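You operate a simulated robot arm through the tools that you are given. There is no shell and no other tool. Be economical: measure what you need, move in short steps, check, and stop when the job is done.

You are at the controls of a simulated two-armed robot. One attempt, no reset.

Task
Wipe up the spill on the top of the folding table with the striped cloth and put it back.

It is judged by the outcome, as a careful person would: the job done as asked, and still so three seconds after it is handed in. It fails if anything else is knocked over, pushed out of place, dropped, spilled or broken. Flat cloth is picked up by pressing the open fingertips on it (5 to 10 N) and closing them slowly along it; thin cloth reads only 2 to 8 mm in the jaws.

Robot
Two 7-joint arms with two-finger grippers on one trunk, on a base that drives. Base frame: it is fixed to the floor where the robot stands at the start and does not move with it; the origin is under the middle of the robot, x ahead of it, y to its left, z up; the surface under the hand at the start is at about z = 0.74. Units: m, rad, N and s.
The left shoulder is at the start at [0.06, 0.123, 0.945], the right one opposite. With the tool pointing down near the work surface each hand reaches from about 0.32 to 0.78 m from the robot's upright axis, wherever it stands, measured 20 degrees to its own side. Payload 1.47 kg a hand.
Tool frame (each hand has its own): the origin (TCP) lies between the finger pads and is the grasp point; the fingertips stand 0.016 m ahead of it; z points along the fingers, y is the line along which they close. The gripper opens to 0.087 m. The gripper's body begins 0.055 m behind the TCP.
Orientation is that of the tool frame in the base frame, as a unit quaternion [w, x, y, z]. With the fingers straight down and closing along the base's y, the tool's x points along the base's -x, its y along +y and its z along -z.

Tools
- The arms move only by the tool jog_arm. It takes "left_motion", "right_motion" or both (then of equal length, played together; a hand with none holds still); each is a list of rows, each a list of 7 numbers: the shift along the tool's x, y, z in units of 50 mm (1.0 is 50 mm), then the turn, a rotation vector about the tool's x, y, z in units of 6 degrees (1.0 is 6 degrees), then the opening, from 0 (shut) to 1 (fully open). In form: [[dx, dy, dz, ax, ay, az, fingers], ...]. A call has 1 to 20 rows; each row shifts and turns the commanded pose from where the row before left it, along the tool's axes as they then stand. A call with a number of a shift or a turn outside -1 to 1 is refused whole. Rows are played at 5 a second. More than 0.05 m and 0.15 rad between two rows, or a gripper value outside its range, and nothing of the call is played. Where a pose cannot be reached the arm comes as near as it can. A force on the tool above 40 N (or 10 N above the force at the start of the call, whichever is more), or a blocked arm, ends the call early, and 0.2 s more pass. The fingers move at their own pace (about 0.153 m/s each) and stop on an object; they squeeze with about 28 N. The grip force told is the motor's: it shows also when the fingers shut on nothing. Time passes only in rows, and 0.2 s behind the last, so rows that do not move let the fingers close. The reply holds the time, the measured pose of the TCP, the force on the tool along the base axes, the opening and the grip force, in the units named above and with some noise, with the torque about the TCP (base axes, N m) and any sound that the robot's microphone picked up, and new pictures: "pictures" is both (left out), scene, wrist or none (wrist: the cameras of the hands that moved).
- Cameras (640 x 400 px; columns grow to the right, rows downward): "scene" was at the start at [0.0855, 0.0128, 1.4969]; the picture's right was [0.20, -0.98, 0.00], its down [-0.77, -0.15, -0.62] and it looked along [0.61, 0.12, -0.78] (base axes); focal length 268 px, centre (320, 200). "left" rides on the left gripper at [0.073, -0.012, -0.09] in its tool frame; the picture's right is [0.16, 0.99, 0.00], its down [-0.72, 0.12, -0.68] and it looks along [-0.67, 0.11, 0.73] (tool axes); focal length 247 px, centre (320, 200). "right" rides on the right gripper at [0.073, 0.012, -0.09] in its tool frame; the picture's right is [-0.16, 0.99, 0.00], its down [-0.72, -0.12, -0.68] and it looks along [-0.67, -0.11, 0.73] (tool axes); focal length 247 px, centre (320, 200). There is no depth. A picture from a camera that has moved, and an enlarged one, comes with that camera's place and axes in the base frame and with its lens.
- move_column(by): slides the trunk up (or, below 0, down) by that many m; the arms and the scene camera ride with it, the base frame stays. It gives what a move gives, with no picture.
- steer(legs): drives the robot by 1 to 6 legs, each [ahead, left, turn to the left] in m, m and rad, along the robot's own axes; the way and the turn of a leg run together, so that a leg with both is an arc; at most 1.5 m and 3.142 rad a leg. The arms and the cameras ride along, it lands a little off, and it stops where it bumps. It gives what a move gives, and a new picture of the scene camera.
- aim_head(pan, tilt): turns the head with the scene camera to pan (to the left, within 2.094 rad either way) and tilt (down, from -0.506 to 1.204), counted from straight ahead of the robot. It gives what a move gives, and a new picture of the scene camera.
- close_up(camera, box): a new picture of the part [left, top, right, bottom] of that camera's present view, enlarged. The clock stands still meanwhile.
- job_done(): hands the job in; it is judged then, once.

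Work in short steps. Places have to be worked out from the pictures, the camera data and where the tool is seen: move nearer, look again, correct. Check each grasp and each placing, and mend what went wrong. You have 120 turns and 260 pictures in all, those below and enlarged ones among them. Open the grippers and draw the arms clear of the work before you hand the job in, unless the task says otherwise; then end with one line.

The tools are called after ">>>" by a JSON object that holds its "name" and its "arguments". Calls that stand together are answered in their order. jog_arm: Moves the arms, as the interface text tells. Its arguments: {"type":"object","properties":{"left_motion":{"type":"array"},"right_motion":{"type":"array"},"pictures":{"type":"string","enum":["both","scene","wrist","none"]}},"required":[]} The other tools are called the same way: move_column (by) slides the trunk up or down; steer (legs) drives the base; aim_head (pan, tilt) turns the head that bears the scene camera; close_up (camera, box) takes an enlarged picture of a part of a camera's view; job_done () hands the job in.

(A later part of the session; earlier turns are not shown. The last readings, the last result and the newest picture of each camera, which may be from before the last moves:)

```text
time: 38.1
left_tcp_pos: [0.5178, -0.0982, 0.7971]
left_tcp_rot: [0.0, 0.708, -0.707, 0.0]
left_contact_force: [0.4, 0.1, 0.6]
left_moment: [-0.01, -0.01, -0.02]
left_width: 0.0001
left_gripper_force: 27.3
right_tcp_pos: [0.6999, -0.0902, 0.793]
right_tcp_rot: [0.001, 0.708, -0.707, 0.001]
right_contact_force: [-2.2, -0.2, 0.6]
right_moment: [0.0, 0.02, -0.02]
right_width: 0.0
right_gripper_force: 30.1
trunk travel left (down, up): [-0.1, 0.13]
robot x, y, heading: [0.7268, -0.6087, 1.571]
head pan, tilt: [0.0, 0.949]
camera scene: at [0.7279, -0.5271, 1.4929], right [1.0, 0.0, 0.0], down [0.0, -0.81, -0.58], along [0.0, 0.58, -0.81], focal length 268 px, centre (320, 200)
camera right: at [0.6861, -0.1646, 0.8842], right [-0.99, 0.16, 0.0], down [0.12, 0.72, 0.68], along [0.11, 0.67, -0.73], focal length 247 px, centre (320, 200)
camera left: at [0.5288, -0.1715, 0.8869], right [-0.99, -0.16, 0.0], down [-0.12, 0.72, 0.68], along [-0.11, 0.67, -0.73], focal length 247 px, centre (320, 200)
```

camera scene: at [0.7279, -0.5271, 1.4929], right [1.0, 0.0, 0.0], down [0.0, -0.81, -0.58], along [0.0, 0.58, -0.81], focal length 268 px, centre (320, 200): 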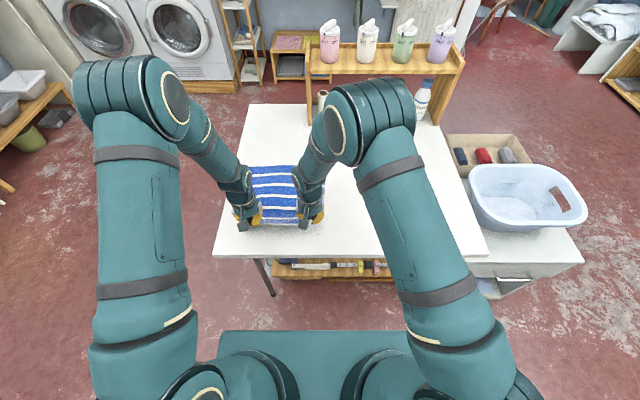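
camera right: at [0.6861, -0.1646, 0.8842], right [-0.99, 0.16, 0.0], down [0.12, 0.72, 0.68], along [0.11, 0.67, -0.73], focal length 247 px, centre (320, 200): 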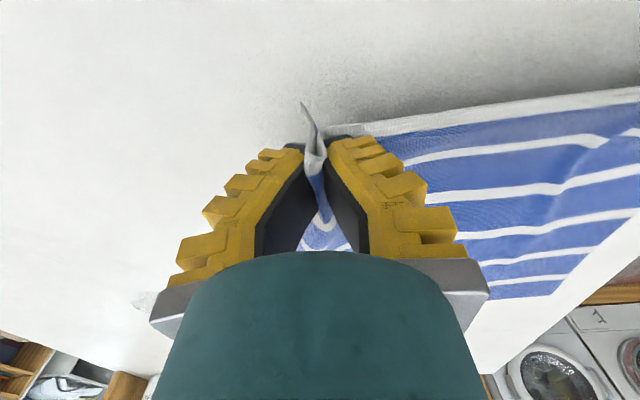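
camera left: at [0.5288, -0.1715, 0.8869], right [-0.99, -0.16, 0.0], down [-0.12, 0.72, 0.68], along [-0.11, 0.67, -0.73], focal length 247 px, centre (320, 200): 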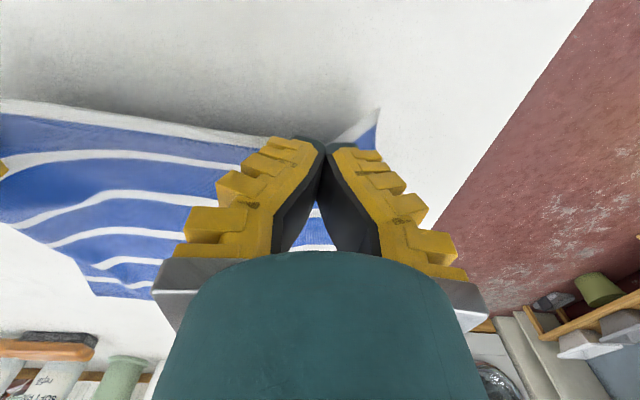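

Both corners are held. I lower the hands to just above the table and drag the cloth sideways (+x) over the spill in moderate steps.

>>> {"name": "jog_arm", "arguments": {"left_motion": [[0, 0, 0.3, 0, 0, 0, 0], [0, 0, 0.2, 0, 0, 0, 0], [0, -0.4, 0, 0, 0, 0, 0], [0, -0.4, 0, 0, 0, 0, 0], [0, -0.4, 0, 0, 0, 0, 0], [0, -0.4, 0, 0, 0, 0, 0], [0, -0.4, 0, 0, 0, 0, 0], [0, -0.4, 0, 0, 0, 0, 0], [0, 0, 0, 0, 0, 0, 0]], "right_motion": [[0, 0, 0.3, 0, 0, 0, 0], [0, 0, 0.2, 0, 0, 0, 0], [0, -0.4, 0, 0, 0, 0, 0], [0, -0.4, 0, 0, 0, 0, 0], [0, -0.4, 0, 0, 0, 0, 0], [0, -0.4, 0, 0, 0, 0, 0], [0, -0.4, 0, 0, 0, 0, 0], [0, -0.4, 0, 0, 0, 0, 0], [0, 0, 0, 0, 0, 0, 0]]}}

```text
time: 40.1
left_tcp_pos: [0.6395, -0.0989, 0.7715]
left_tcp_rot: [0.0, 0.707, -0.707, 0.001]
left_contact_force: [1.3, 0.0, -0.4]
left_moment: [0.01, -0.03, 0.0]
left_width: 0.0
left_gripper_force: 28.0
right_tcp_pos: [0.8182, -0.0913, 0.7702]
right_tcp_rot: [0.0, 0.707, -0.707, 0.0]
right_contact_force: [-0.9, -0.2, 0.7]
right_moment: [0.01, -0.01, -0.03]
right_width: 0.0016
right_gripper_force: 26.7
trunk travel left (down, up): [-0.1, 0.13]
robot x, y, heading: [0.7266, -0.6059, 1.568]
head pan, tilt: [0.0, 0.949]
camera scene: at [0.7275, -0.5274, 1.493], right [1.0, 0.0, 0.0], down [0.0, -0.81, -0.58], along [0.0, 0.58, -0.81], focal length 268 px, centre (320, 200)
camera right: at [0.8063, -0.1649, 0.8604], right [-0.99, 0.16, 0.0], down [0.12, 0.72, 0.68], along [0.11, 0.67, -0.73], focal length 247 px, centre (320, 200)
camera left: at [0.6502, -0.171, 0.8621], right [-0.99, -0.16, 0.0], down [-0.12, 0.72, 0.68], along [-0.11, 0.67, -0.73], focal length 247 px, centre (320, 200)
```

scene: 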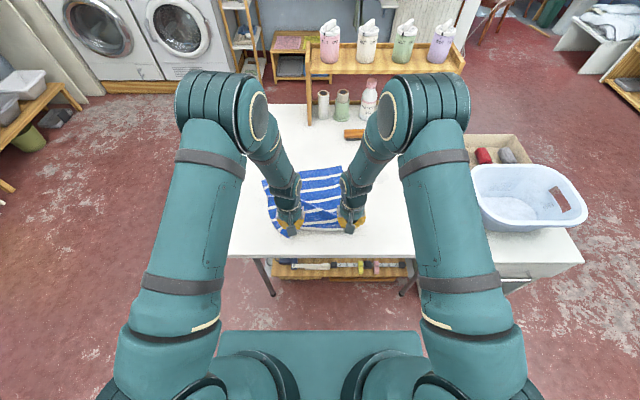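
right: 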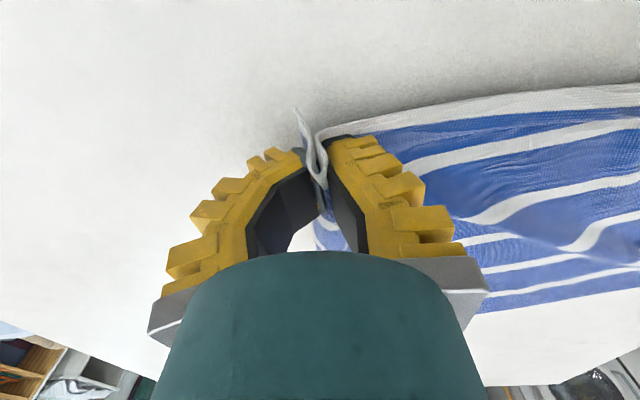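
left: 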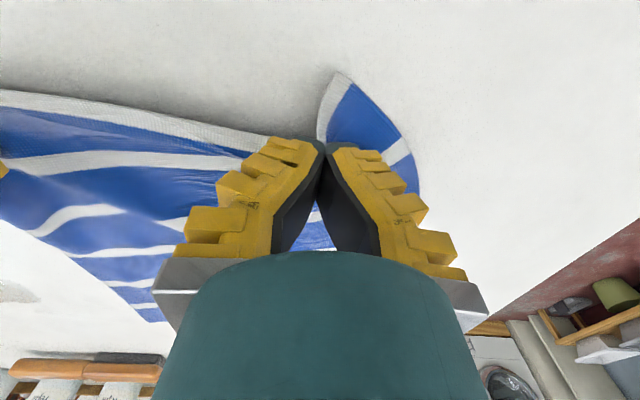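

The cloth follows, skewing a little, and nothing else is touched. I continue another 0.18 m.

>>> {"name": "jog_arm", "arguments": {"left_motion": [[0, -0.4, 0, 0, 0, 0, 0], [0, -0.4, 0, 0, 0, 0, 0], [0, -0.4, 0, 0, 0, 0, 0], [0, -0.4, 0, 0, 0, 0, 0], [0, -0.4, 0, 0, 0, 0, 0], [0, -0.4, 0, 0, 0, 0, 0], [0, -0.4, 0, 0, 0, 0, 0], [0, -0.4, 0, 0, 0, 0, 0], [0, -0.4, 0, 0, 0, 0, 0], [0, 0, 0, 0, 0, 0, 0]], "right_motion": [[0, -0.4, 0, 0, 0, 0, 0], [0, -0.4, 0, 0, 0, 0, 0], [0, -0.4, 0, 0, 0, 0, 0], [0, -0.4, 0, 0, 0, 0, 0], [0, -0.4, 0, 0, 0, 0, 0], [0, -0.4, 0, 0, 0, 0, 0], [0, -0.4, 0, 0, 0, 0, 0], [0, -0.4, 0, 0, 0, 0, 0], [0, -0.4, 0, 0, 0, 0, 0], [0, 0, 0, 0, 0, 0, 0]]}}

```text
time: 42.3
left_tcp_pos: [0.8182, -0.1004, 0.7723]
left_tcp_rot: [0.001, -0.707, 0.707, 0.0]
left_contact_force: [0.7, 0.1, -0.4]
left_moment: [-0.03, -0.04, -0.01]
left_width: 0.0001
left_gripper_force: 27.1
right_tcp_pos: [0.9991, -0.0923, 0.7717]
right_tcp_rot: [0.0, -0.707, 0.707, 0.001]
right_contact_force: [-2.0, 0.3, 0.7]
right_moment: [-0.01, 0.0, -0.01]
right_width: 0.0019
right_gripper_force: 29.8
trunk travel left (down, up): [-0.1, 0.13]
robot x, y, heading: [0.7231, -0.611, 1.572]
head pan, tilt: [0.0, 0.949]
camera scene: at [0.7275, -0.5273, 1.493], right [1.0, 0.0, 0.0], down [0.0, -0.81, -0.58], along [0.0, 0.58, -0.81], focal length 268 px, centre (320, 200)
camera right: at [0.9868, -0.1654, 0.861], right [-0.99, 0.16, 0.0], down [0.12, 0.72, 0.68], along [0.11, 0.67, -0.73], focal length 247 px, centre (320, 200)
camera left: at [0.8288, -0.1728, 0.8619], right [-0.99, -0.16, 0.0], down [-0.12, 0.72, 0.68], along [-0.11, 0.67, -0.73], focal length 247 px, centre (320, 200)
```

scene: 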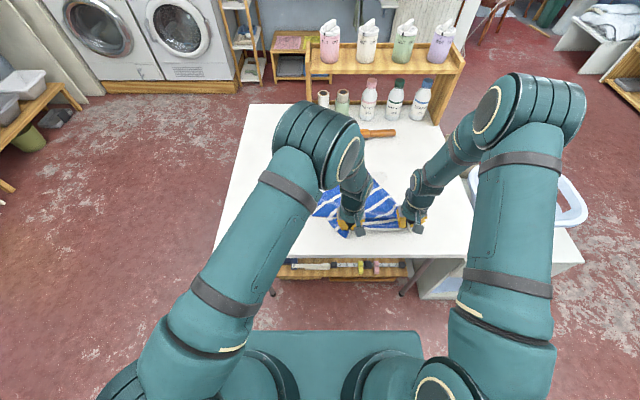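
right: 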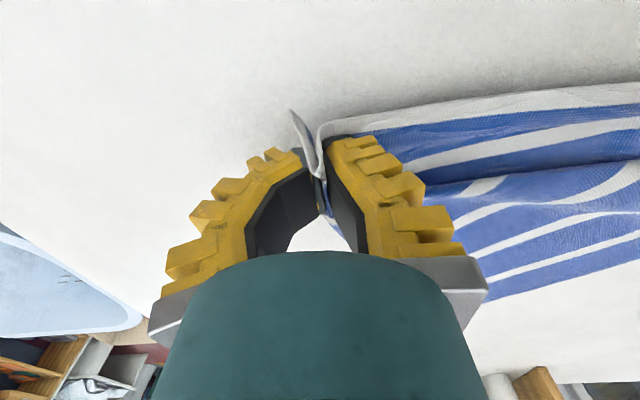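
left: 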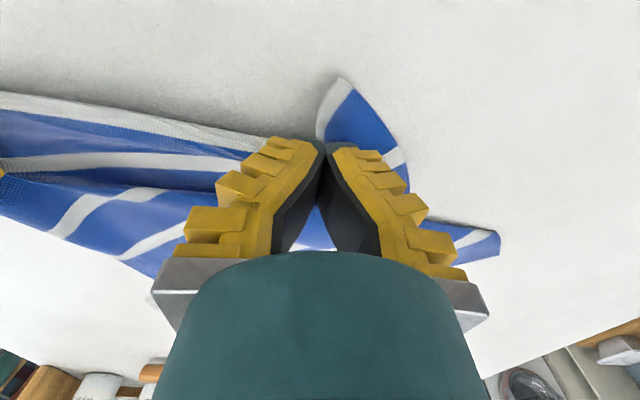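

The cloth has skewed and drawn in; I check where it lies relative to the spill.

>>> {"name": "close_up", "arguments": {"camera": "scene", "box": [300, 110, 460, 250]}}

>>> {"name": "close_up", "arguments": {"camera": "right", "box": [300, 80, 640, 300]}}

```text
2.86 times, centred on (380, 180) of scene
camera zoom: at [0.7275, -0.5273, 1.493], right [1.0, 0.0, 0.0], down [0.0, -0.81, -0.58], along [0.0, 0.58, -0.81], focal length 767 px, centre (149, 257)
```

zoom: 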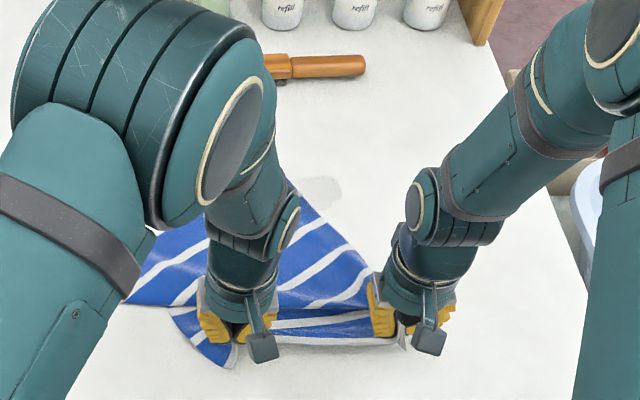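

```text
1.82 times, centred on (470, 190) of right
camera zoom: at [0.9868, -0.1654, 0.861], right [-0.99, 0.16, 0.0], down [0.12, 0.72, 0.68], along [0.11, 0.67, -0.73], focal length 449 px, centre (47, 218)
```

zoom: 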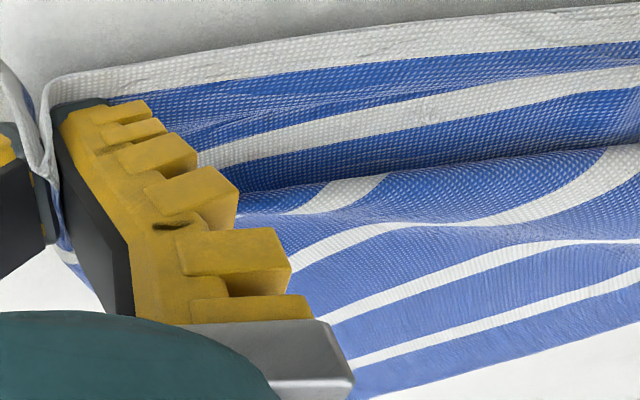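

The spill (0.94, 0.11) sits right beside the cloth's edge. I move both hands forward so that the right hand, with its bunched cloth, comes over the spill.

>>> {"name": "jog_arm", "arguments": {"left_motion": [[-0.4, 0.1, 0, 0, 0, 0, 0], [-0.4, 0.1, 0, 0, 0, 0, 0], [-0.4, 0.1, 0, 0, 0, 0, 0], [-0.4, 0.1, 0, 0, 0, 0, 0], [-0.4, 0.1, 0, 0, 0, 0, 0], [-0.4, 0.1, 0, 0, 0, 0, 0], [-0.4, 0.1, 0, 0, 0, 0, 0], [-0.4, 0.1, 0, 0, 0, 0, 0], [0, 0, 0, 0, 0, 0, 0]], "right_motion": [[-0.5, 0.15, 0.0, 0, 0, 0, 0], [-0.5, 0.15, 0, 0, 0, 0, 0], [-0.5, 0.15, 0, 0, 0, 0, 0], [-0.5, 0.15, 0, 0, 0, 0, 0], [-0.5, 0.15, 0, 0, 0, 0, 0], [-0.5, 0.15, 0, 0, 0, 0, 0], [-0.5, 0.15, 0, 0, 0, 0, 0], [-0.5, 0.15, 0, 0, 0, 0, 0], [0, 0, 0, 0, 0, 0, 0]]}}

```text
time: 44.3
left_tcp_pos: [0.7788, 0.0618, 0.7721]
left_tcp_rot: [0.0, -0.707, 0.708, 0.0]
left_contact_force: [0.3, -0.5, 0.3]
left_moment: [0.03, -0.02, 0.01]
left_width: 0.0001
left_gripper_force: 28.0
right_tcp_pos: [0.9383, 0.1092, 0.7693]
right_tcp_rot: [0.0, -0.707, 0.708, -0.001]
right_contact_force: [-0.6, -0.3, -0.4]
right_moment: [0.0, 0.02, 0.01]
right_width: 0.0
right_gripper_force: 20.5
trunk travel left (down, up): [-0.1, 0.13]
robot x, y, heading: [0.7238, -0.6062, 1.566]
head pan, tilt: [0.0, 0.949]
camera scene: at [0.728, -0.5279, 1.4931], right [1.0, 0.0, 0.0], down [0.0, -0.81, -0.58], along [0.0, 0.58, -0.81], focal length 268 px, centre (320, 200)
camera right: at [0.9264, 0.0356, 0.8597], right [-0.99, 0.16, 0.0], down [0.12, 0.72, 0.68], along [0.11, 0.67, -0.73], focal length 247 px, centre (320, 200)
camera left: at [0.7896, -0.0107, 0.8625], right [-0.99, -0.16, 0.0], down [-0.11, 0.72, 0.68], along [-0.11, 0.67, -0.73], focal length 247 px, centre (320, 200)
```

scene: 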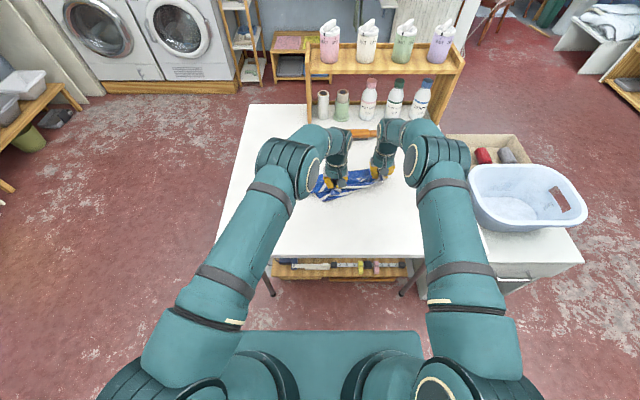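
right: 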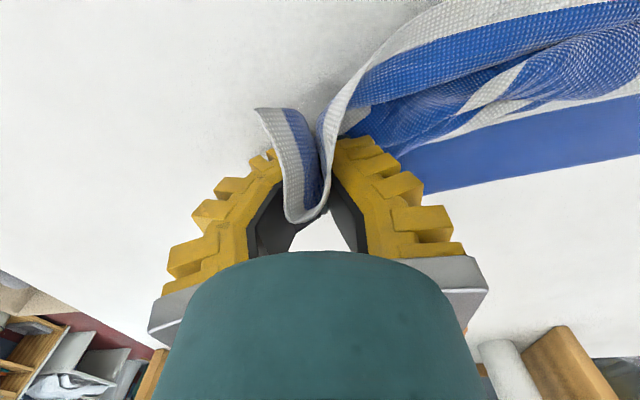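
left: 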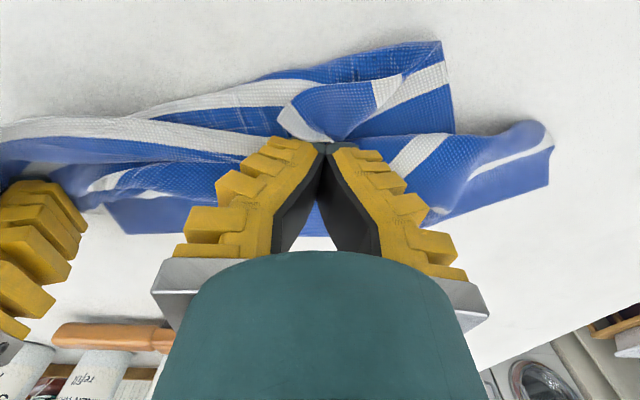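

Nothing is disturbed. Now I press the bunched cloth lightly onto the spill.

>>> {"name": "jog_arm", "arguments": {"right_motion": [[0, 0, 0.1, 0, 0, 0, 0], [0, 0, 0.06, 0, 0, 0, 0], [0, 0, 0.05, 0, 0, 0, 0], [0, 0, 0, 0, 0, 0, 0]], "pictures": "wrist"}}

```text
time: 45.3
left_tcp_pos: [0.7795, 0.0625, 0.7718]
left_tcp_rot: [0.0, -0.707, 0.707, -0.001]
left_contact_force: [-0.1, 0.0, -0.4]
left_moment: [-0.02, -0.02, 0.0]
left_width: 0.0
left_gripper_force: 27.2
right_tcp_pos: [0.9403, 0.1097, 0.759]
right_tcp_rot: [0.0, 0.707, -0.707, 0.0]
right_contact_force: [1.3, -0.7, 2.0]
right_moment: [-0.02, 0.01, -0.02]
right_width: 0.0004
right_gripper_force: 30.0
trunk travel left (down, up): [-0.1, 0.13]
robot x, y, heading: [0.7262, -0.607, 1.575]
head pan, tilt: [0.0, 0.949]
camera right: at [0.9266, 0.0361, 0.8495], right [-0.99, 0.16, 0.0], down [0.12, 0.72, 0.68], along [0.11, 0.67, -0.73], focal length 247 px, centre (320, 200)
```

right: 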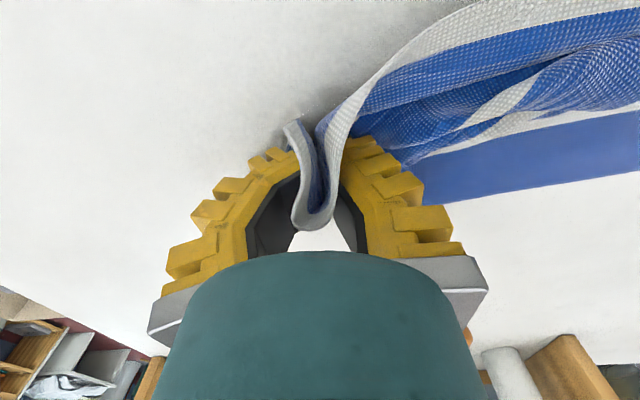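

Light contact. I rub a small zigzag over the spill (±2.5 cm) with slight pressure.

>>> {"name": "jog_arm", "arguments": {"right_motion": [[0, 0, 0.025, 0, 0, 0, 0], [-0.5, 0.5, 0, 0, 0, 0, 0], [0, -0.5, 0, 0, 0, 0, 0], [0, -0.5, 0, 0, 0, 0, 0], [0.4, 0, 0, 0, 0, 0, 0], [0, 0.5, 0, 0, 0, 0, 0], [0, 0.5, 0, 0, 0, 0, 0], [0.4, 0, 0, 0, 0, 0, 0], [0, -0.5, 0, 0, 0, 0, 0], [0, -0.5, 0, 0, 0, 0, 0], [0.4, 0, 0, 0, 0, 0, 0], [0, 0.5, 0, 0, 0, 0, 0], [0, 0.5, 0, 0, 0, 0, 0], [-0.35, -0.25, 0, 0, 0, 0, 0], [-0.35, -0.25, 0, 0, 0, 0, 0], [0, 0, 0, 0, 0, 0, 0]]}}

```text
time: 48.7
left_tcp_pos: [0.779, 0.0618, 0.7726]
left_tcp_rot: [-0.001, -0.707, 0.707, 0.0]
left_contact_force: [-0.6, 0.7, -1.3]
left_moment: [-0.01, 0.01, -0.04]
left_width: 0.0
left_gripper_force: 27.3
right_tcp_pos: [0.9386, 0.1086, 0.7581]
right_tcp_rot: [0.0, 0.707, -0.707, 0.0]
right_contact_force: [-0.5, 0.1, 0.6]
right_moment: [-0.01, 0.01, 0.0]
right_width: 0.0004
right_gripper_force: 26.9
trunk travel left (down, up): [-0.1, 0.13]
robot x, y, heading: [0.7262, -0.6085, 1.571]
head pan, tilt: [0.0, 0.949]
camera scene: at [0.7278, -0.5275, 1.493], right [1.0, 0.0, 0.0], down [0.0, -0.81, -0.58], along [0.0, 0.58, -0.81], focal length 268 px, centre (320, 200)
camera right: at [0.9269, 0.0349, 0.8478], right [-0.99, 0.16, 0.0], down [0.12, 0.72, 0.68], along [0.11, 0.67, -0.73], focal length 247 px, centre (320, 200)
```

scene: 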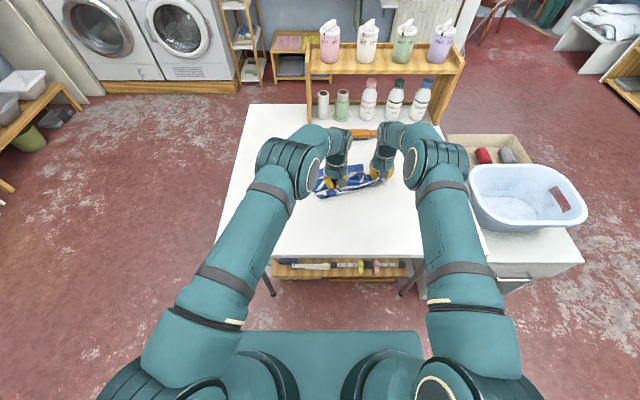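
right: 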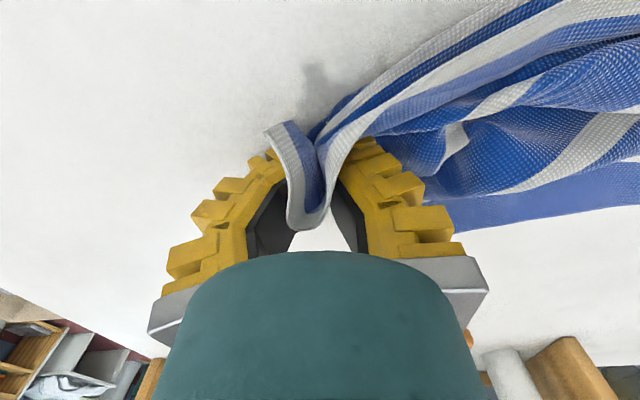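

A faint grey mark shows at around (315,85) in the right picture; I enlarge it.

>>> {"name": "close_up", "arguments": {"camera": "right", "box": [220, 30, 400, 150]}}

>>> {"name": "close_up", "arguments": {"camera": "scene", "box": [310, 120, 430, 210]}}

```text
3.33 times, centred on (310, 90) of right
camera zoom: at [0.9269, 0.0349, 0.8478], right [-0.99, 0.16, 0.0], down [0.12, 0.72, 0.68], along [0.11, 0.67, -0.73], focal length 823 px, centre (353, 567)
```

zoom: 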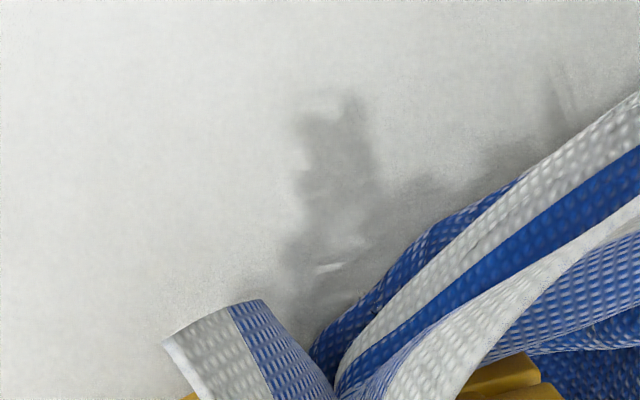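

```text
4.44 times, centred on (370, 165) of scene
camera zoom: at [0.7278, -0.5275, 1.493], right [1.0, 0.0, 0.0], down [0.0, -0.81, -0.58], along [0.0, 0.58, -0.81], focal length 1193 px, centre (98, 356)
```

zoom: 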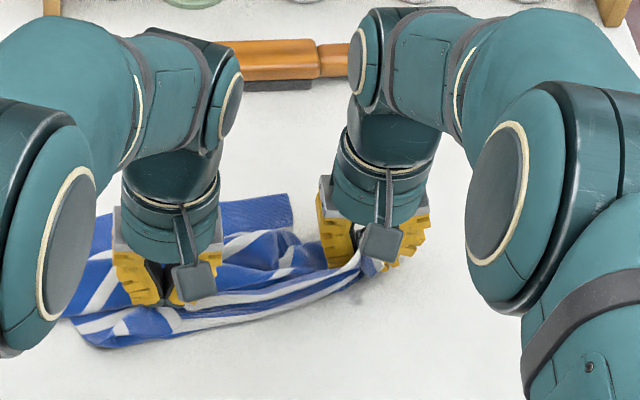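

Some wet residue remains on the near side (y≈0.06–0.09). I press a bit more and rub further over y 0.03–0.14.

>>> {"name": "jog_arm", "arguments": {"right_motion": [[0, 0, 0.04, 0, 0, 0, 0], [0.5, 0, 0, 0, 0, 0, 0], [0.5, 0, 0, 0, 0, 0, 0], [0.5, 0, 0, 0, 0, 0, 0], [0, 0.4, 0, 0, 0, 0, 0], [-0.5, 0, 0, 0, 0, 0, 0], [-0.5, 0, 0, 0, 0, 0, 0], [-0.5, 0, 0, 0, 0, 0, 0], [-0.5, 0, 0, 0, 0, 0, 0], [0, -0.4, 0, 0, 0, 0, 0], [0.5, 0, 0, 0, 0, 0, 0], [0.5, 0, 0, 0, 0, 0, 0], [0.5, 0, 0, 0, 0, 0, 0], [0.5, 0, 0, 0, 0, 0, 0], [0, -0.4, 0, 0, 0, 0, 0], [-0.5, 0, 0, 0, 0, 0, 0], [-0.5, 0, 0, 0, 0, 0, 0], [-0.5, 0, 0, 0, 0, 0, 0], [-0.5, 0, 0, 0, 0, 0, 0]], "pictures": "wrist"}}

>>> {"name": "close_up", "arguments": {"camera": "right", "box": [200, 0, 440, 150]}}

```text
time: 52.7
left_tcp_pos: [0.7791, 0.0617, 0.7723]
left_tcp_rot: [0.0, -0.707, 0.707, 0.001]
left_contact_force: [2.8, 0.3, 0.1]
left_moment: [0.01, -0.02, 0.02]
left_width: 0.0
left_gripper_force: 27.6
right_tcp_pos: [0.9578, 0.1327, 0.7558]
right_tcp_rot: [0.001, 0.707, -0.707, -0.001]
right_contact_force: [-3.7, -5.4, 11.5]
right_moment: [-0.01, 0.15, 0.03]
right_width: 0.001
right_gripper_force: 28.2
trunk travel left (down, up): [-0.1, 0.13]
robot x, y, heading: [0.7288, -0.6076, 1.567]
head pan, tilt: [0.0, 0.949]
camera right: at [0.9456, 0.0601, 0.8463], right [-0.99, 0.16, 0.0], down [0.12, 0.72, 0.68], along [0.11, 0.67, -0.73], focal length 247 px, centre (320, 200)
```

right: 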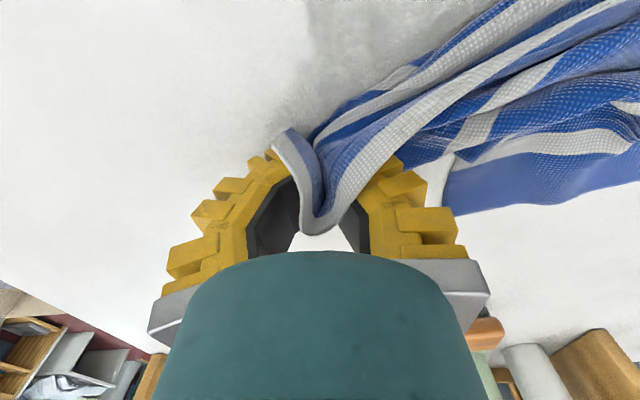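

```text
2.67 times, centred on (320, 75) of right
camera zoom: at [0.9456, 0.0601, 0.8463], right [-0.99, 0.16, 0.0], down [0.12, 0.72, 0.68], along [0.11, 0.67, -0.73], focal length 659 px, centre (320, 533)
```

zoom: 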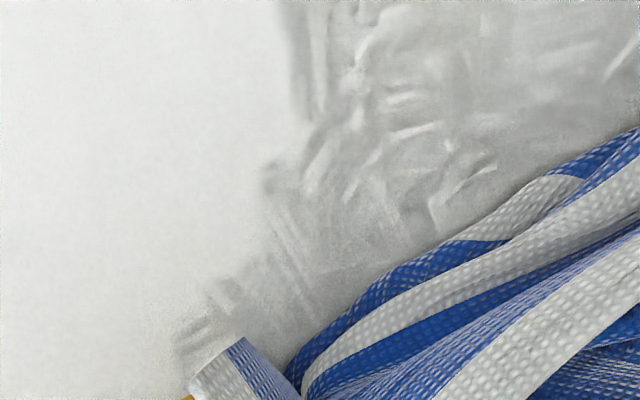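

The liquid has been spread into a smear. I lift the cloth and pull it back to see the whole extent.

>>> {"name": "jog_arm", "arguments": {"left_motion": [[0, 0, -0.5, 0, 0, 0, 0], [0.3, 0, -0.5, 0, 0, 0, 0], [0.3, 0.5, -0.5, 0, 0, 0, 0], [0.3, 0.5, -0.5, 0, 0, 0, 0], [0.3, 0.5, -0.5, 0, 0, 0, 0], [0.3, 0.5, -0.5, 0, 0, 0, 0], [0.3, 0.5, -0.5, 0, 0, 0, 0], [0.3, 0.5, -0.5, 0, 0, 0, 0], [0.3, 0.5, 0, 0, 0, 0, 0], [0.3, 0.5, 0, 0, 0, 0, 0], [0, 0, 0, 0, 0, 0, 0]], "right_motion": [[0, 0, -0.5, 0, 0, 0, 0], [0.4, 0, -0.5, 0, 0, 0, 0], [0.4, 0.5, -0.5, 0, 0, 0, 0], [0.4, 0.5, -0.5, 0, 0, 0, 0], [0.4, 0.5, -0.5, 0, 0, 0, 0], [0.4, 0.5, -0.5, 0, 0, 0, 0], [0.4, 0.5, -0.5, 0, 0, 0, 0], [0.4, 0.5, -0.5, 0, 0, 0, 0], [0.4, 0.5, 0, 0, 0, 0, 0], [0.4, 0.5, 0, 0, 0, 0, 0], [0, 0, 0, 0, 0, 0, 0]]}}

>>> {"name": "close_up", "arguments": {"camera": "scene", "box": [300, 110, 460, 250]}}

```text
time: 55.1
left_tcp_pos: [0.5795, -0.0725, 0.9726]
left_tcp_rot: [-0.001, -0.707, 0.708, -0.001]
left_contact_force: [0.5, -0.5, 0.5]
left_moment: [-0.01, -0.04, -0.01]
left_width: 0.0
left_gripper_force: 27.5
right_tcp_pos: [0.7603, -0.0462, 0.9554]
right_tcp_rot: [0.0, 0.707, -0.707, 0.0]
right_contact_force: [-0.2, 0.4, 0.5]
right_moment: [0.0, 0.05, 0.0]
right_width: 0.0022
right_gripper_force: 30.0
trunk travel left (down, up): [-0.1, 0.13]
robot x, y, heading: [0.725, -0.6094, 1.571]
head pan, tilt: [0.0, 0.949]
camera scene: at [0.7288, -0.5266, 1.4929], right [1.0, 0.0, 0.0], down [0.0, -0.81, -0.58], along [0.0, 0.58, -0.81], focal length 268 px, centre (320, 200)
camera right: at [0.7487, -0.1198, 1.0455], right [-0.99, 0.16, 0.0], down [0.12, 0.72, 0.68], along [0.11, 0.67, -0.73], focal length 247 px, centre (320, 200)
camera left: at [0.5909, -0.1447, 1.0627], right [-0.99, -0.16, 0.0], down [-0.11, 0.72, 0.68], along [-0.11, 0.67, -0.73], focal length 247 px, centre (320, 200)
```

scene: 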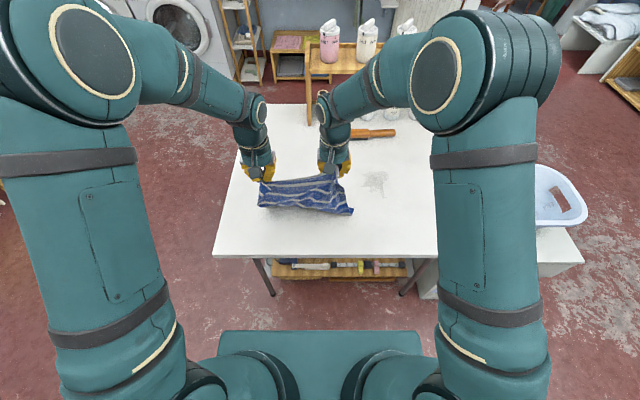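
right: 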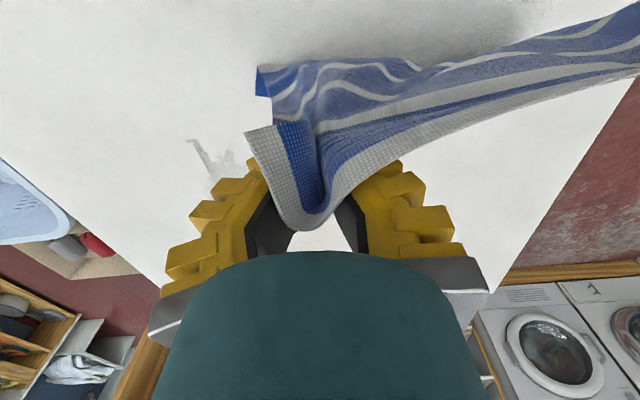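
left: 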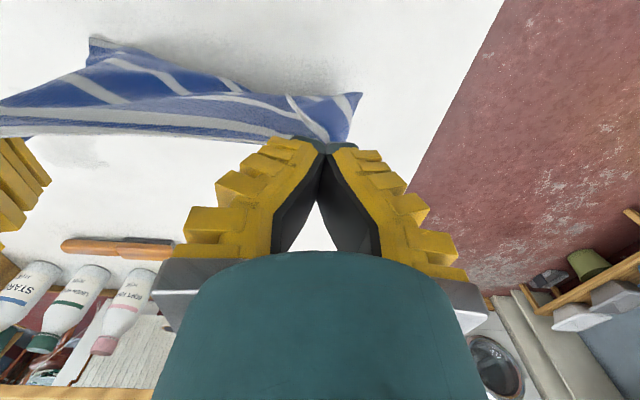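

```text
2.86 times, centred on (380, 180) of scene
camera zoom: at [0.7288, -0.5266, 1.4929], right [1.0, 0.0, 0.0], down [0.0, -0.81, -0.58], along [0.0, 0.58, -0.81], focal length 767 px, centre (149, 257)
```

zoom: 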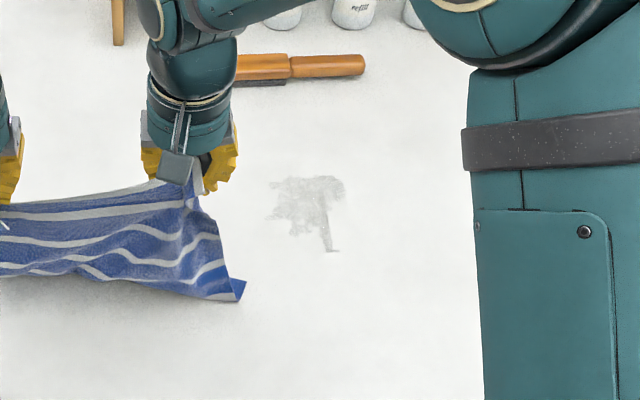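

The smear spans x 0.88–0.985, y 0.02–0.14. Better to lay the cloth flat over it and press from above. I first drive 0.15 right and 0.08 ahead for better reach (space is clear), carrying the cloth raised.

>>> {"name": "steer", "arguments": {"legs": [[0.08, -0.15, 0]]}}

```text
time: 57.0
left_tcp_pos: [0.7289, 0.0107, 0.9728]
left_tcp_rot: [0.0, 0.708, -0.706, 0.0]
left_contact_force: [-0.3, 0.2, 0.2]
left_moment: [0.02, 0.01, 0.0]
left_width: 0.0
left_gripper_force: 27.9
right_tcp_pos: [0.9087, 0.0363, 0.9563]
right_tcp_rot: [0.0, -0.707, 0.707, 0.001]
right_contact_force: [-1.1, 0.7, -0.4]
right_moment: [-0.03, 0.01, -0.01]
right_width: 0.0002
right_gripper_force: 27.7
trunk travel left (down, up): [-0.1, 0.13]
robot x, y, heading: [0.8784, -0.5267, 1.571]
head pan, tilt: [0.0, 0.949]
camera scene: at [0.8773, -0.4445, 1.493], right [1.0, 0.0, 0.0], down [0.0, -0.81, -0.58], along [0.0, 0.58, -0.81], focal length 268 px, centre (320, 200)
```

scene: 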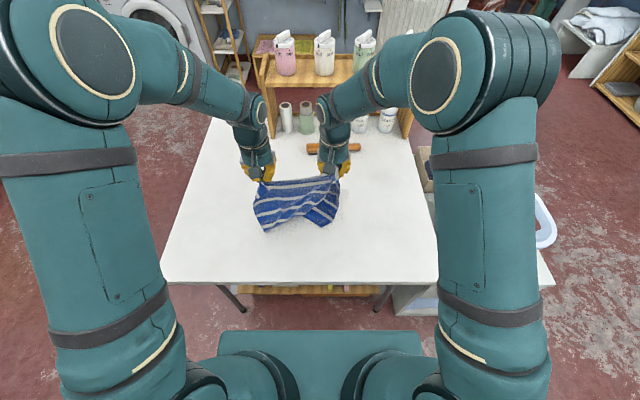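

Now I carry it over the smear: slide +x 0.11 and back 0.1, then lower while moving forward so it spreads flat from y≈−0.12 to 0.16.

>>> {"name": "jog_arm", "arguments": {"left_motion": [[0.3, -0.44, 0, 0, 0, 0, 0], [0.3, -0.44, 0, 0, 0, 0, 0], [0.3, -0.44, 0, 0, 0, 0, 0], [0.3, -0.44, 0, 0, 0, 0, 0], [0.3, -0.44, 0, 0, 0, 0, 0], [0, 0, 0, 0, 0, 0, 0], [-0.575, 0.0, 0.52, 0, 0, 0, 0], [-0.575, 0.0, 0.52, 0, 0, 0, 0], [-0.575, 0.0, 0.52, 0, 0, 0, 0], [-0.575, 0.0, 0.52, 0, 0, 0, 0], [-0.575, 0.0, 0.52, 0, 0, 0, 0], [-0.575, 0.0, 0.52, 0, 0, 0, 0], [-0.575, 0.0, 0.52, 0, 0, 0, 0], [-0.575, 0.0, 0.4, 0, 0, 0, 0], [0, 0, 0, 0, 0, 0, 0]], "right_motion": [[0.4, -0.44, 0, 0, 0, 0, 0], [0.4, -0.44, 0, 0, 0, 0, 0], [0.4, -0.44, 0, 0, 0, 0, 0], [0.4, -0.44, 0, 0, 0, 0, 0], [0.4, -0.44, 0, 0, 0, 0, 0], [0, 0, 0, 0, 0, 0, 0], [-0.575, 0.0, 0.48, 0, 0, 0, 0], [-0.575, 0.0, 0.48, 0, 0, 0, 0], [-0.575, 0.0, 0.48, 0, 0, 0, 0], [-0.575, 0.0, 0.48, 0, 0, 0, 0], [-0.575, 0.0, 0.48, 0, 0, 0, 0], [-0.575, 0.0, 0.48, 0, 0, 0, 0], [-0.575, 0.0, 0.48, 0, 0, 0, 0], [-0.575, 0.0, 0.4, 0, 0, 0, 0], [0, 0, 0, 0, 0, 0, 0]]}}

```text
time: 60.2
left_tcp_pos: [0.8384, 0.1633, 0.773]
left_tcp_rot: [-0.001, 0.707, -0.707, -0.001]
left_contact_force: [1.4, -0.2, 0.6]
left_moment: [-0.02, -0.01, 0.03]
left_width: 0.0
left_gripper_force: 28.0
right_tcp_pos: [1.0212, 0.1663, 0.7696]
right_tcp_rot: [0.001, -0.707, 0.707, 0.0]
right_contact_force: [-1.0, -0.5, -0.9]
right_moment: [-0.02, -0.02, -0.03]
right_width: 0.0004
right_gripper_force: 28.5
trunk travel left (down, up): [-0.1, 0.13]
robot x, y, heading: [0.8744, -0.5249, 1.569]
head pan, tilt: [0.0, 0.949]
camera scene: at [0.8768, -0.4457, 1.4932], right [1.0, 0.0, 0.0], down [0.0, -0.81, -0.58], along [0.0, 0.58, -0.81], focal length 268 px, centre (320, 200)
camera right: at [1.0091, 0.0916, 0.8597], right [-0.99, 0.16, 0.0], down [0.12, 0.72, 0.68], along [0.11, 0.67, -0.73], focal length 247 px, centre (320, 200)
camera left: at [0.8488, 0.0917, 0.8631], right [-0.99, -0.16, 0.0], down [-0.12, 0.72, 0.68], along [-0.11, 0.67, -0.73], focal length 247 px, centre (320, 200)
```

scene: 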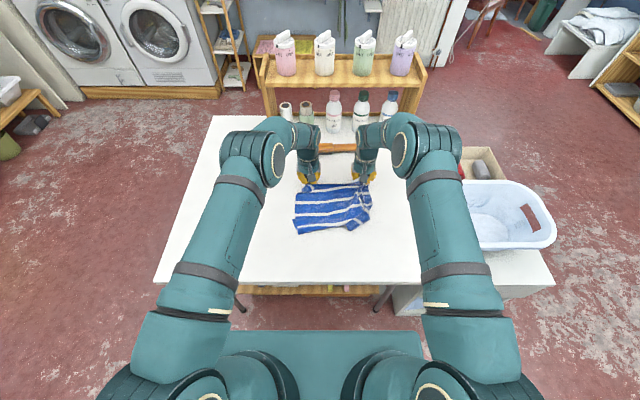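
right: 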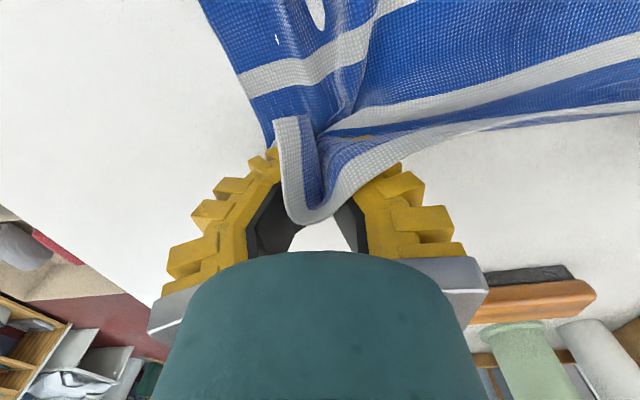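
left: 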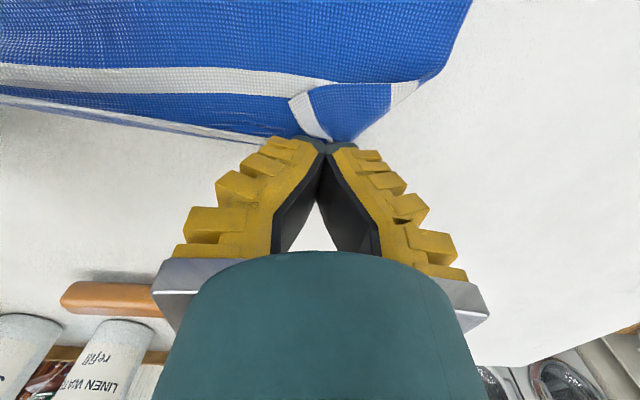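

The cloth now covers the smear nicely. I release the right corner, raise that hand and move it, closed, above the smear to press on the cloth from above; the left keeps holding.

>>> {"name": "jog_arm", "arguments": {"right_motion": [[0, 0, 0.1, 0, 0, 0, 0], [0, 0, 0, 0, 0, 0, 0.4], [0, 0, 0, 0, 0, 0, 0.5], [0, 0, -0.5, 0, 0, 0, 0.5], [0, 0, -0.6, 0, 0, 0, 0.4], [0.5, 0.35, 0, 0, 0, 0, 0.0], [0.5, 0.35, 0, 0, 0, 0, 0.0], [0.5, 0.35, 0, 0, 0, 0, 0.0], [0, 0.35, 0, 0, 0, 0, 0], [0, 0, 0, 0, 0, 0, 0]]}}

```text
time: 62.4
left_tcp_pos: [0.8383, 0.165, 0.7713]
left_tcp_rot: [0.001, -0.707, 0.708, 0.0]
left_contact_force: [0.7, 0.0, 0.1]
left_moment: [0.04, 0.02, 0.01]
left_width: 0.0001
left_gripper_force: 27.4
right_tcp_pos: [0.9486, 0.0906, 0.8177]
right_tcp_rot: [0.0, 0.708, -0.707, 0.0]
right_contact_force: [-0.2, -0.8, 0.2]
right_moment: [0.03, 0.01, 0.0]
right_width: 0.0001
right_gripper_force: 28.0
trunk travel left (down, up): [-0.1, 0.13]
robot x, y, heading: [0.8748, -0.5227, 1.57]
head pan, tilt: [0.0, 0.949]
camera scene: at [0.877, -0.4449, 1.493], right [1.0, 0.0, 0.0], down [0.0, -0.81, -0.58], along [0.0, 0.58, -0.81], focal length 268 px, centre (320, 200)
camera right: at [0.9361, 0.0166, 0.9074], right [-0.99, 0.16, 0.0], down [0.12, 0.72, 0.68], along [0.11, 0.67, -0.73], focal length 247 px, centre (320, 200)
```

scene: 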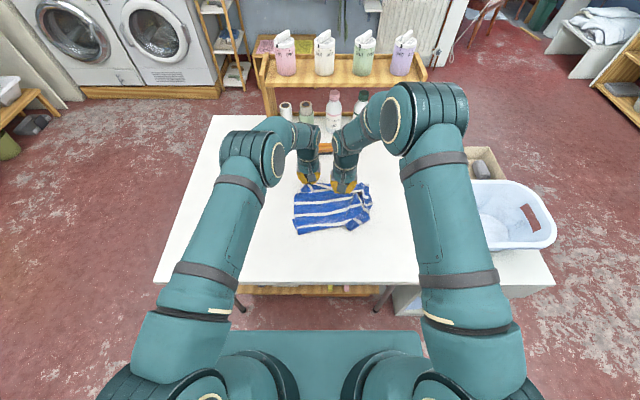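
right: 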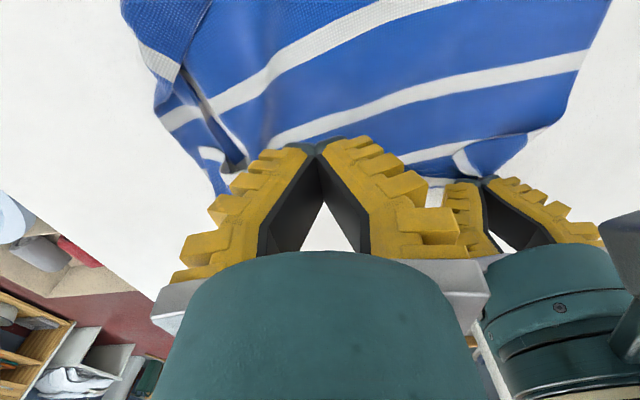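

Released cleanly. I descend onto the cloth over the smear.

>>> {"name": "jog_arm", "arguments": {"right_motion": [[0.4, 0.0, 0.3, 0, 0, 0, 0], [0, 0, 0.4, 0, 0, 0, 0], [0, 0, 0.3, 0, 0, 0, 0], [0, 0, 0.14, 0, 0, 0, 0], [0, 0, 0.04, 0, 0, 0, 0], [0, 0, 0, 0, 0, 0, 0]], "pictures": "none"}}

```text
time: 63.8
left_tcp_pos: [0.8381, 0.1652, 0.7731]
left_tcp_rot: [0.0, -0.707, 0.707, 0.0]
left_contact_force: [0.5, -0.2, -0.3]
left_moment: [-0.01, -0.03, 0.05]
left_width: 0.0
left_gripper_force: 28.0
right_tcp_pos: [0.949, 0.0701, 0.7586]
right_tcp_rot: [-0.001, -0.707, 0.707, 0.0]
right_contact_force: [0.0, -0.5, 0.3]
right_moment: [0.0, 0.01, -0.02]
right_width: 0.0
right_gripper_force: 27.7
trunk travel left (down, up): [-0.1, 0.13]
robot x, y, heading: [0.8748, -0.5251, 1.568]
head pan, tilt: [0.0, 0.949]
```

>>> {"name": "jog_arm", "arguments": {"right_motion": [[0, 0, 0.04, 0, 0, 0, 0], [0, 0, 0.02, 0, 0, 0, 0], [0, 0, 0, 0, 0, 0, 0]], "pictures": "none"}}

```text
time: 64.6
left_tcp_pos: [0.8373, 0.1641, 0.7727]
left_tcp_rot: [0.0, 0.707, -0.707, 0.0]
left_contact_force: [-0.2, -0.7, -0.4]
left_moment: [0.04, 0.0, 0.02]
left_width: 0.0
left_gripper_force: 27.7
right_tcp_pos: [0.9481, 0.0693, 0.7567]
right_tcp_rot: [0.0, 0.707, -0.707, -0.001]
right_contact_force: [-1.6, 0.2, 8.4]
right_moment: [-0.08, 0.08, 0.01]
right_width: 0.0
right_gripper_force: 28.2
trunk travel left (down, up): [-0.1, 0.13]
robot x, y, heading: [0.877, -0.5257, 1.574]
head pan, tilt: [0.0, 0.949]
```

8 N. I rub a raster over the smear, through the cloth.

>>> {"name": "jog_arm", "arguments": {"right_motion": [[0.4, 0, 0, 0, 0, 0, 0], [0.4, 0, 0, 0, 0, 0, 0], [0, 0.5, 0, 0, 0, 0, 0], [0, 0.5, 0, 0, 0, 0, 0], [-0.5, 0, 0, 0, 0, 0, 0], [0, -0.45, 0, 0, 0, 0, 0], [0, -0.45, 0, 0, 0, 0, 0], [0, -0.45, 0, 0, 0, 0, 0], [0, -0.45, 0, 0, 0, 0, 0], [-0.6, 0, 0, 0, 0, 0, 0], [0, 0.45, 0, 0, 0, 0, 0], [0, 0.45, 0, 0, 0, 0, 0], [0, 0.45, 0, 0, 0, 0, 0], [-0.6, 0.0, 0, 0, 0, 0, 0], [0, -0.45, 0, 0, 0, 0, 0], [0, -0.45, 0, 0, 0, 0, 0], [0, -0.45, 0, 0, 0, 0, 0], [0, 0, 0, 0, 0, 0, 0]]}}

```text
time: 68.4
left_tcp_pos: [0.8367, 0.1634, 0.7728]
left_tcp_rot: [0.0, 0.707, -0.707, 0.001]
left_contact_force: [-0.5, 0.1, 0.5]
left_moment: [0.01, 0.01, -0.01]
left_width: 0.0
left_gripper_force: 27.8
right_tcp_pos: [0.9876, 0.1155, 0.7559]
right_tcp_rot: [0.0, 0.707, -0.707, 0.0]
right_contact_force: [-3.0, 0.8, 11.6]
right_moment: [-0.08, 0.12, -0.02]
right_width: 0.0
right_gripper_force: 27.2
trunk travel left (down, up): [-0.1, 0.13]
robot x, y, heading: [0.8717, -0.524, 1.572]
head pan, tilt: [0.0, 0.949]
camera scene: at [0.8764, -0.4458, 1.4931], right [1.0, 0.0, 0.0], down [0.0, -0.81, -0.58], along [0.0, 0.58, -0.81], focal length 268 px, centre (320, 200)
camera right: at [0.9761, 0.0418, 0.8461], right [-0.99, 0.16, 0.0], down [0.12, 0.72, 0.68], along [0.11, 0.67, -0.73], focal length 247 px, centre (320, 200)
```

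scene: 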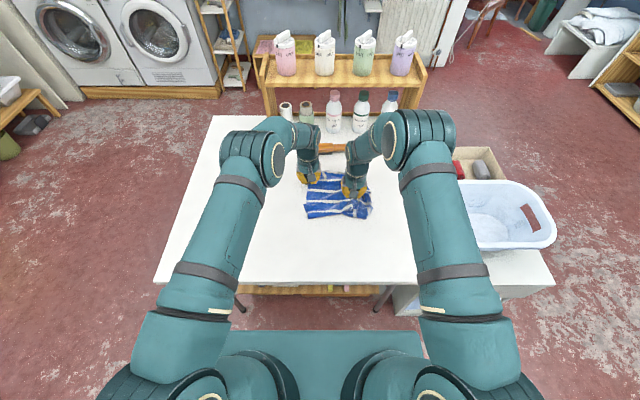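
right: 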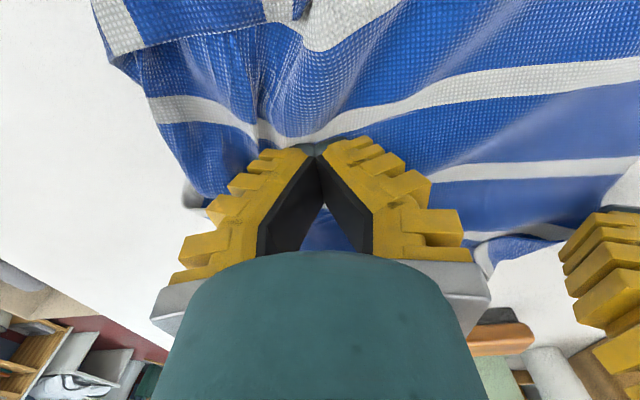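

The cloth moves with the fingertips, so it is wiping. A second pass back across, then I'll look underneath.

>>> {"name": "jog_arm", "arguments": {"right_motion": [[0, 0.45, 0, 0, 0, 0, 0], [0, 0.45, 0, 0, 0, 0, 0], [0, 0.45, 0, 0, 0, 0, 0], [0, 0.35, 0, 0, 0, 0, 0], [0.5, 0, 0, 0, 0, 0, 0], [0, -0.45, 0, 0, 0, 0, 0], [0, -0.45, 0, 0, 0, 0, 0], [0, -0.45, 0, 0, 0, 0, 0], [0, -0.35, 0, 0, 0, 0, 0], [0.5, 0, 0, 0, 0, 0, 0], [0, 0.45, 0, 0, 0, 0, 0], [0, 0.45, 0, 0, 0, 0, 0], [0, 0.45, 0, 0, 0, 0, 0], [0, 0.35, 0, 0, 0, 0, 0], [0.5, 0, 0, 0, 0, 0, 0], [0, -0.45, 0, 0, 0, 0, 0], [0, -0.45, 0, 0, 0, 0, 0], [0, -0.45, 0, 0, 0, 0, 0], [0, 0, -0.5, 0, 0, 0, 0]]}}

```text
time: 72.4
left_tcp_pos: [0.8374, 0.1637, 0.7724]
left_tcp_rot: [0.0, -0.706, 0.708, 0.0]
left_contact_force: [0.1, 0.2, -0.1]
left_moment: [0.01, 0.02, -0.02]
left_width: 0.0
left_gripper_force: 28.5
right_tcp_pos: [0.9706, 0.0381, 0.7782]
right_tcp_rot: [-0.001, -0.707, 0.707, -0.001]
right_contact_force: [-0.9, 0.4, -0.2]
right_moment: [0.01, 0.01, 0.04]
right_width: 0.0
right_gripper_force: 28.6
trunk travel left (down, up): [-0.1, 0.13]
robot x, y, heading: [0.8754, -0.5254, 1.572]
head pan, tilt: [0.0, 0.949]
camera scene: at [0.8764, -0.4461, 1.493], right [1.0, 0.0, 0.0], down [0.0, -0.81, -0.58], along [0.0, 0.58, -0.81], focal length 268 px, centre (320, 200)
camera right: at [0.9589, -0.0349, 0.8686], right [-0.99, 0.16, 0.0], down [0.11, 0.73, 0.68], along [0.11, 0.67, -0.73], focal length 247 px, centre (320, 200)
```

scene: 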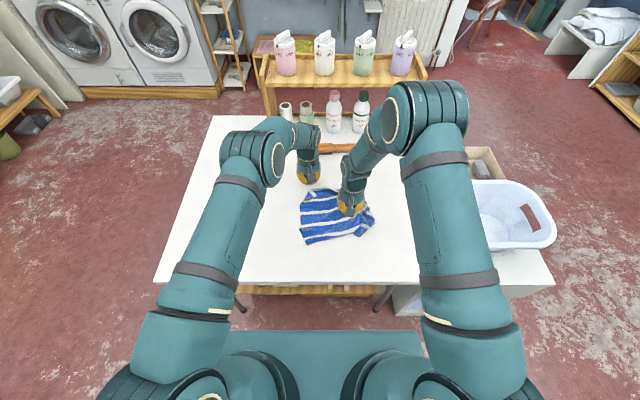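
right: 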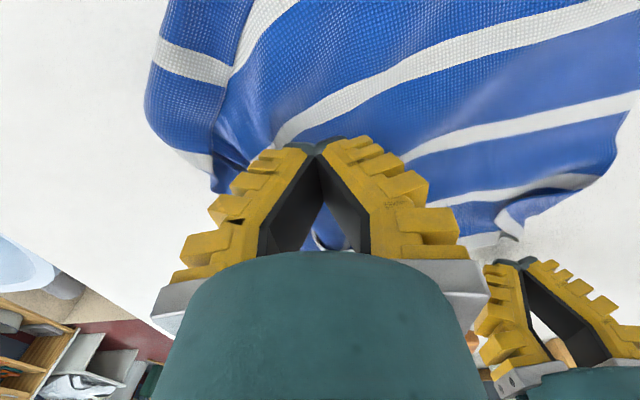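

The cloth has been pulled out of the left hand, fine. I raise both hands out of the way and look at the table.

>>> {"name": "jog_arm", "arguments": {"left_motion": [[0, 0, -0.7, 0, 0, 0, 0.3], [0, 0, -0.7, 0, 0, 0, 0.5], [0.3, 0.8, -0.3, 0, 0, 0, 0.5], [0.3, 0.8, 0, 0, 0, 0, 0.5], [0.3, 0.8, 0, 0, 0, 0, 0.5], [0.3, 0.8, 0, 0, 0, 0, 0.5]], "right_motion": [[0, 0, -0.7, 0, 0, 0, 0], [0, 0, -0.7, 0, 0, 0, 0], [0.3, -0.8, -0.3, 0, 0, 0, 0], [0.3, -0.8, 0, 0, 0, 0, 0], [0.3, -0.8, 0, 0, 0, 0, 0], [0.3, -0.8, 0, 0, 0, 0, 0]], "pictures": "scene"}}

>>> {"name": "close_up", "arguments": {"camera": "scene", "box": [250, 130, 430, 260]}}

```text
time: 73.8
left_tcp_pos: [0.6795, 0.1045, 0.8547]
left_tcp_rot: [0.001, -0.707, 0.707, 0.0]
left_contact_force: [0.0, 0.3, 0.3]
left_moment: [-0.01, -0.02, 0.02]
left_width: 0.049
left_gripper_force: 3.8
right_tcp_pos: [1.1301, -0.0191, 0.8684]
right_tcp_rot: [0.001, 0.707, -0.707, -0.001]
right_contact_force: [-0.5, -0.5, -0.1]
right_moment: [0.0, -0.01, 0.0]
right_width: 0.0
right_gripper_force: 28.4
trunk travel left (down, up): [-0.1, 0.13]
robot x, y, heading: [0.8746, -0.5258, 1.564]
head pan, tilt: [0.0, 0.949]
camera scene: at [0.8768, -0.4453, 1.493], right [1.0, 0.0, 0.0], down [0.0, -0.81, -0.58], along [0.0, 0.58, -0.81], focal length 268 px, centre (320, 200)
```

scene: 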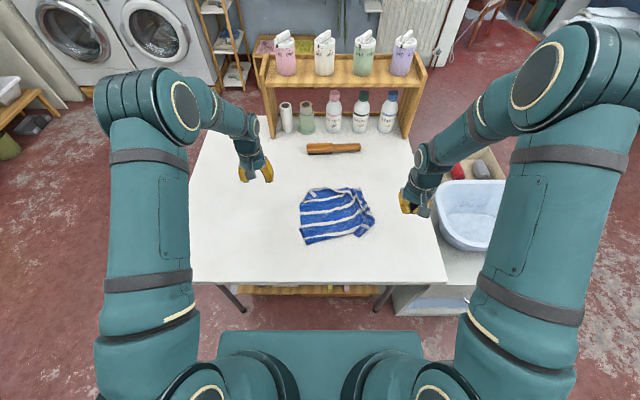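

```text
3.08 times, centred on (340, 195) of scene
camera zoom: at [0.8768, -0.4453, 1.493], right [1.0, 0.0, 0.0], down [0.0, -0.81, -0.58], along [0.0, 0.58, -0.81], focal length 826 px, centre (258, 215)
```

zoom: 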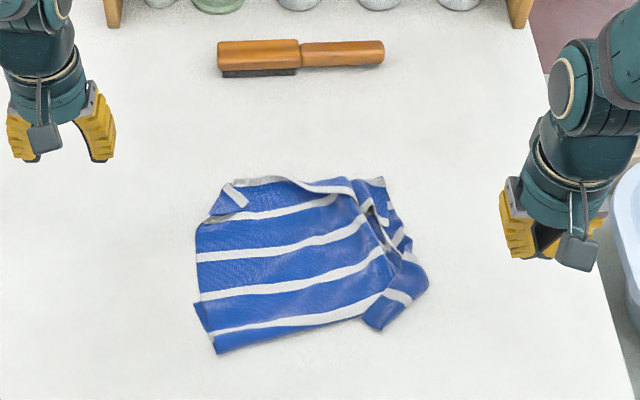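

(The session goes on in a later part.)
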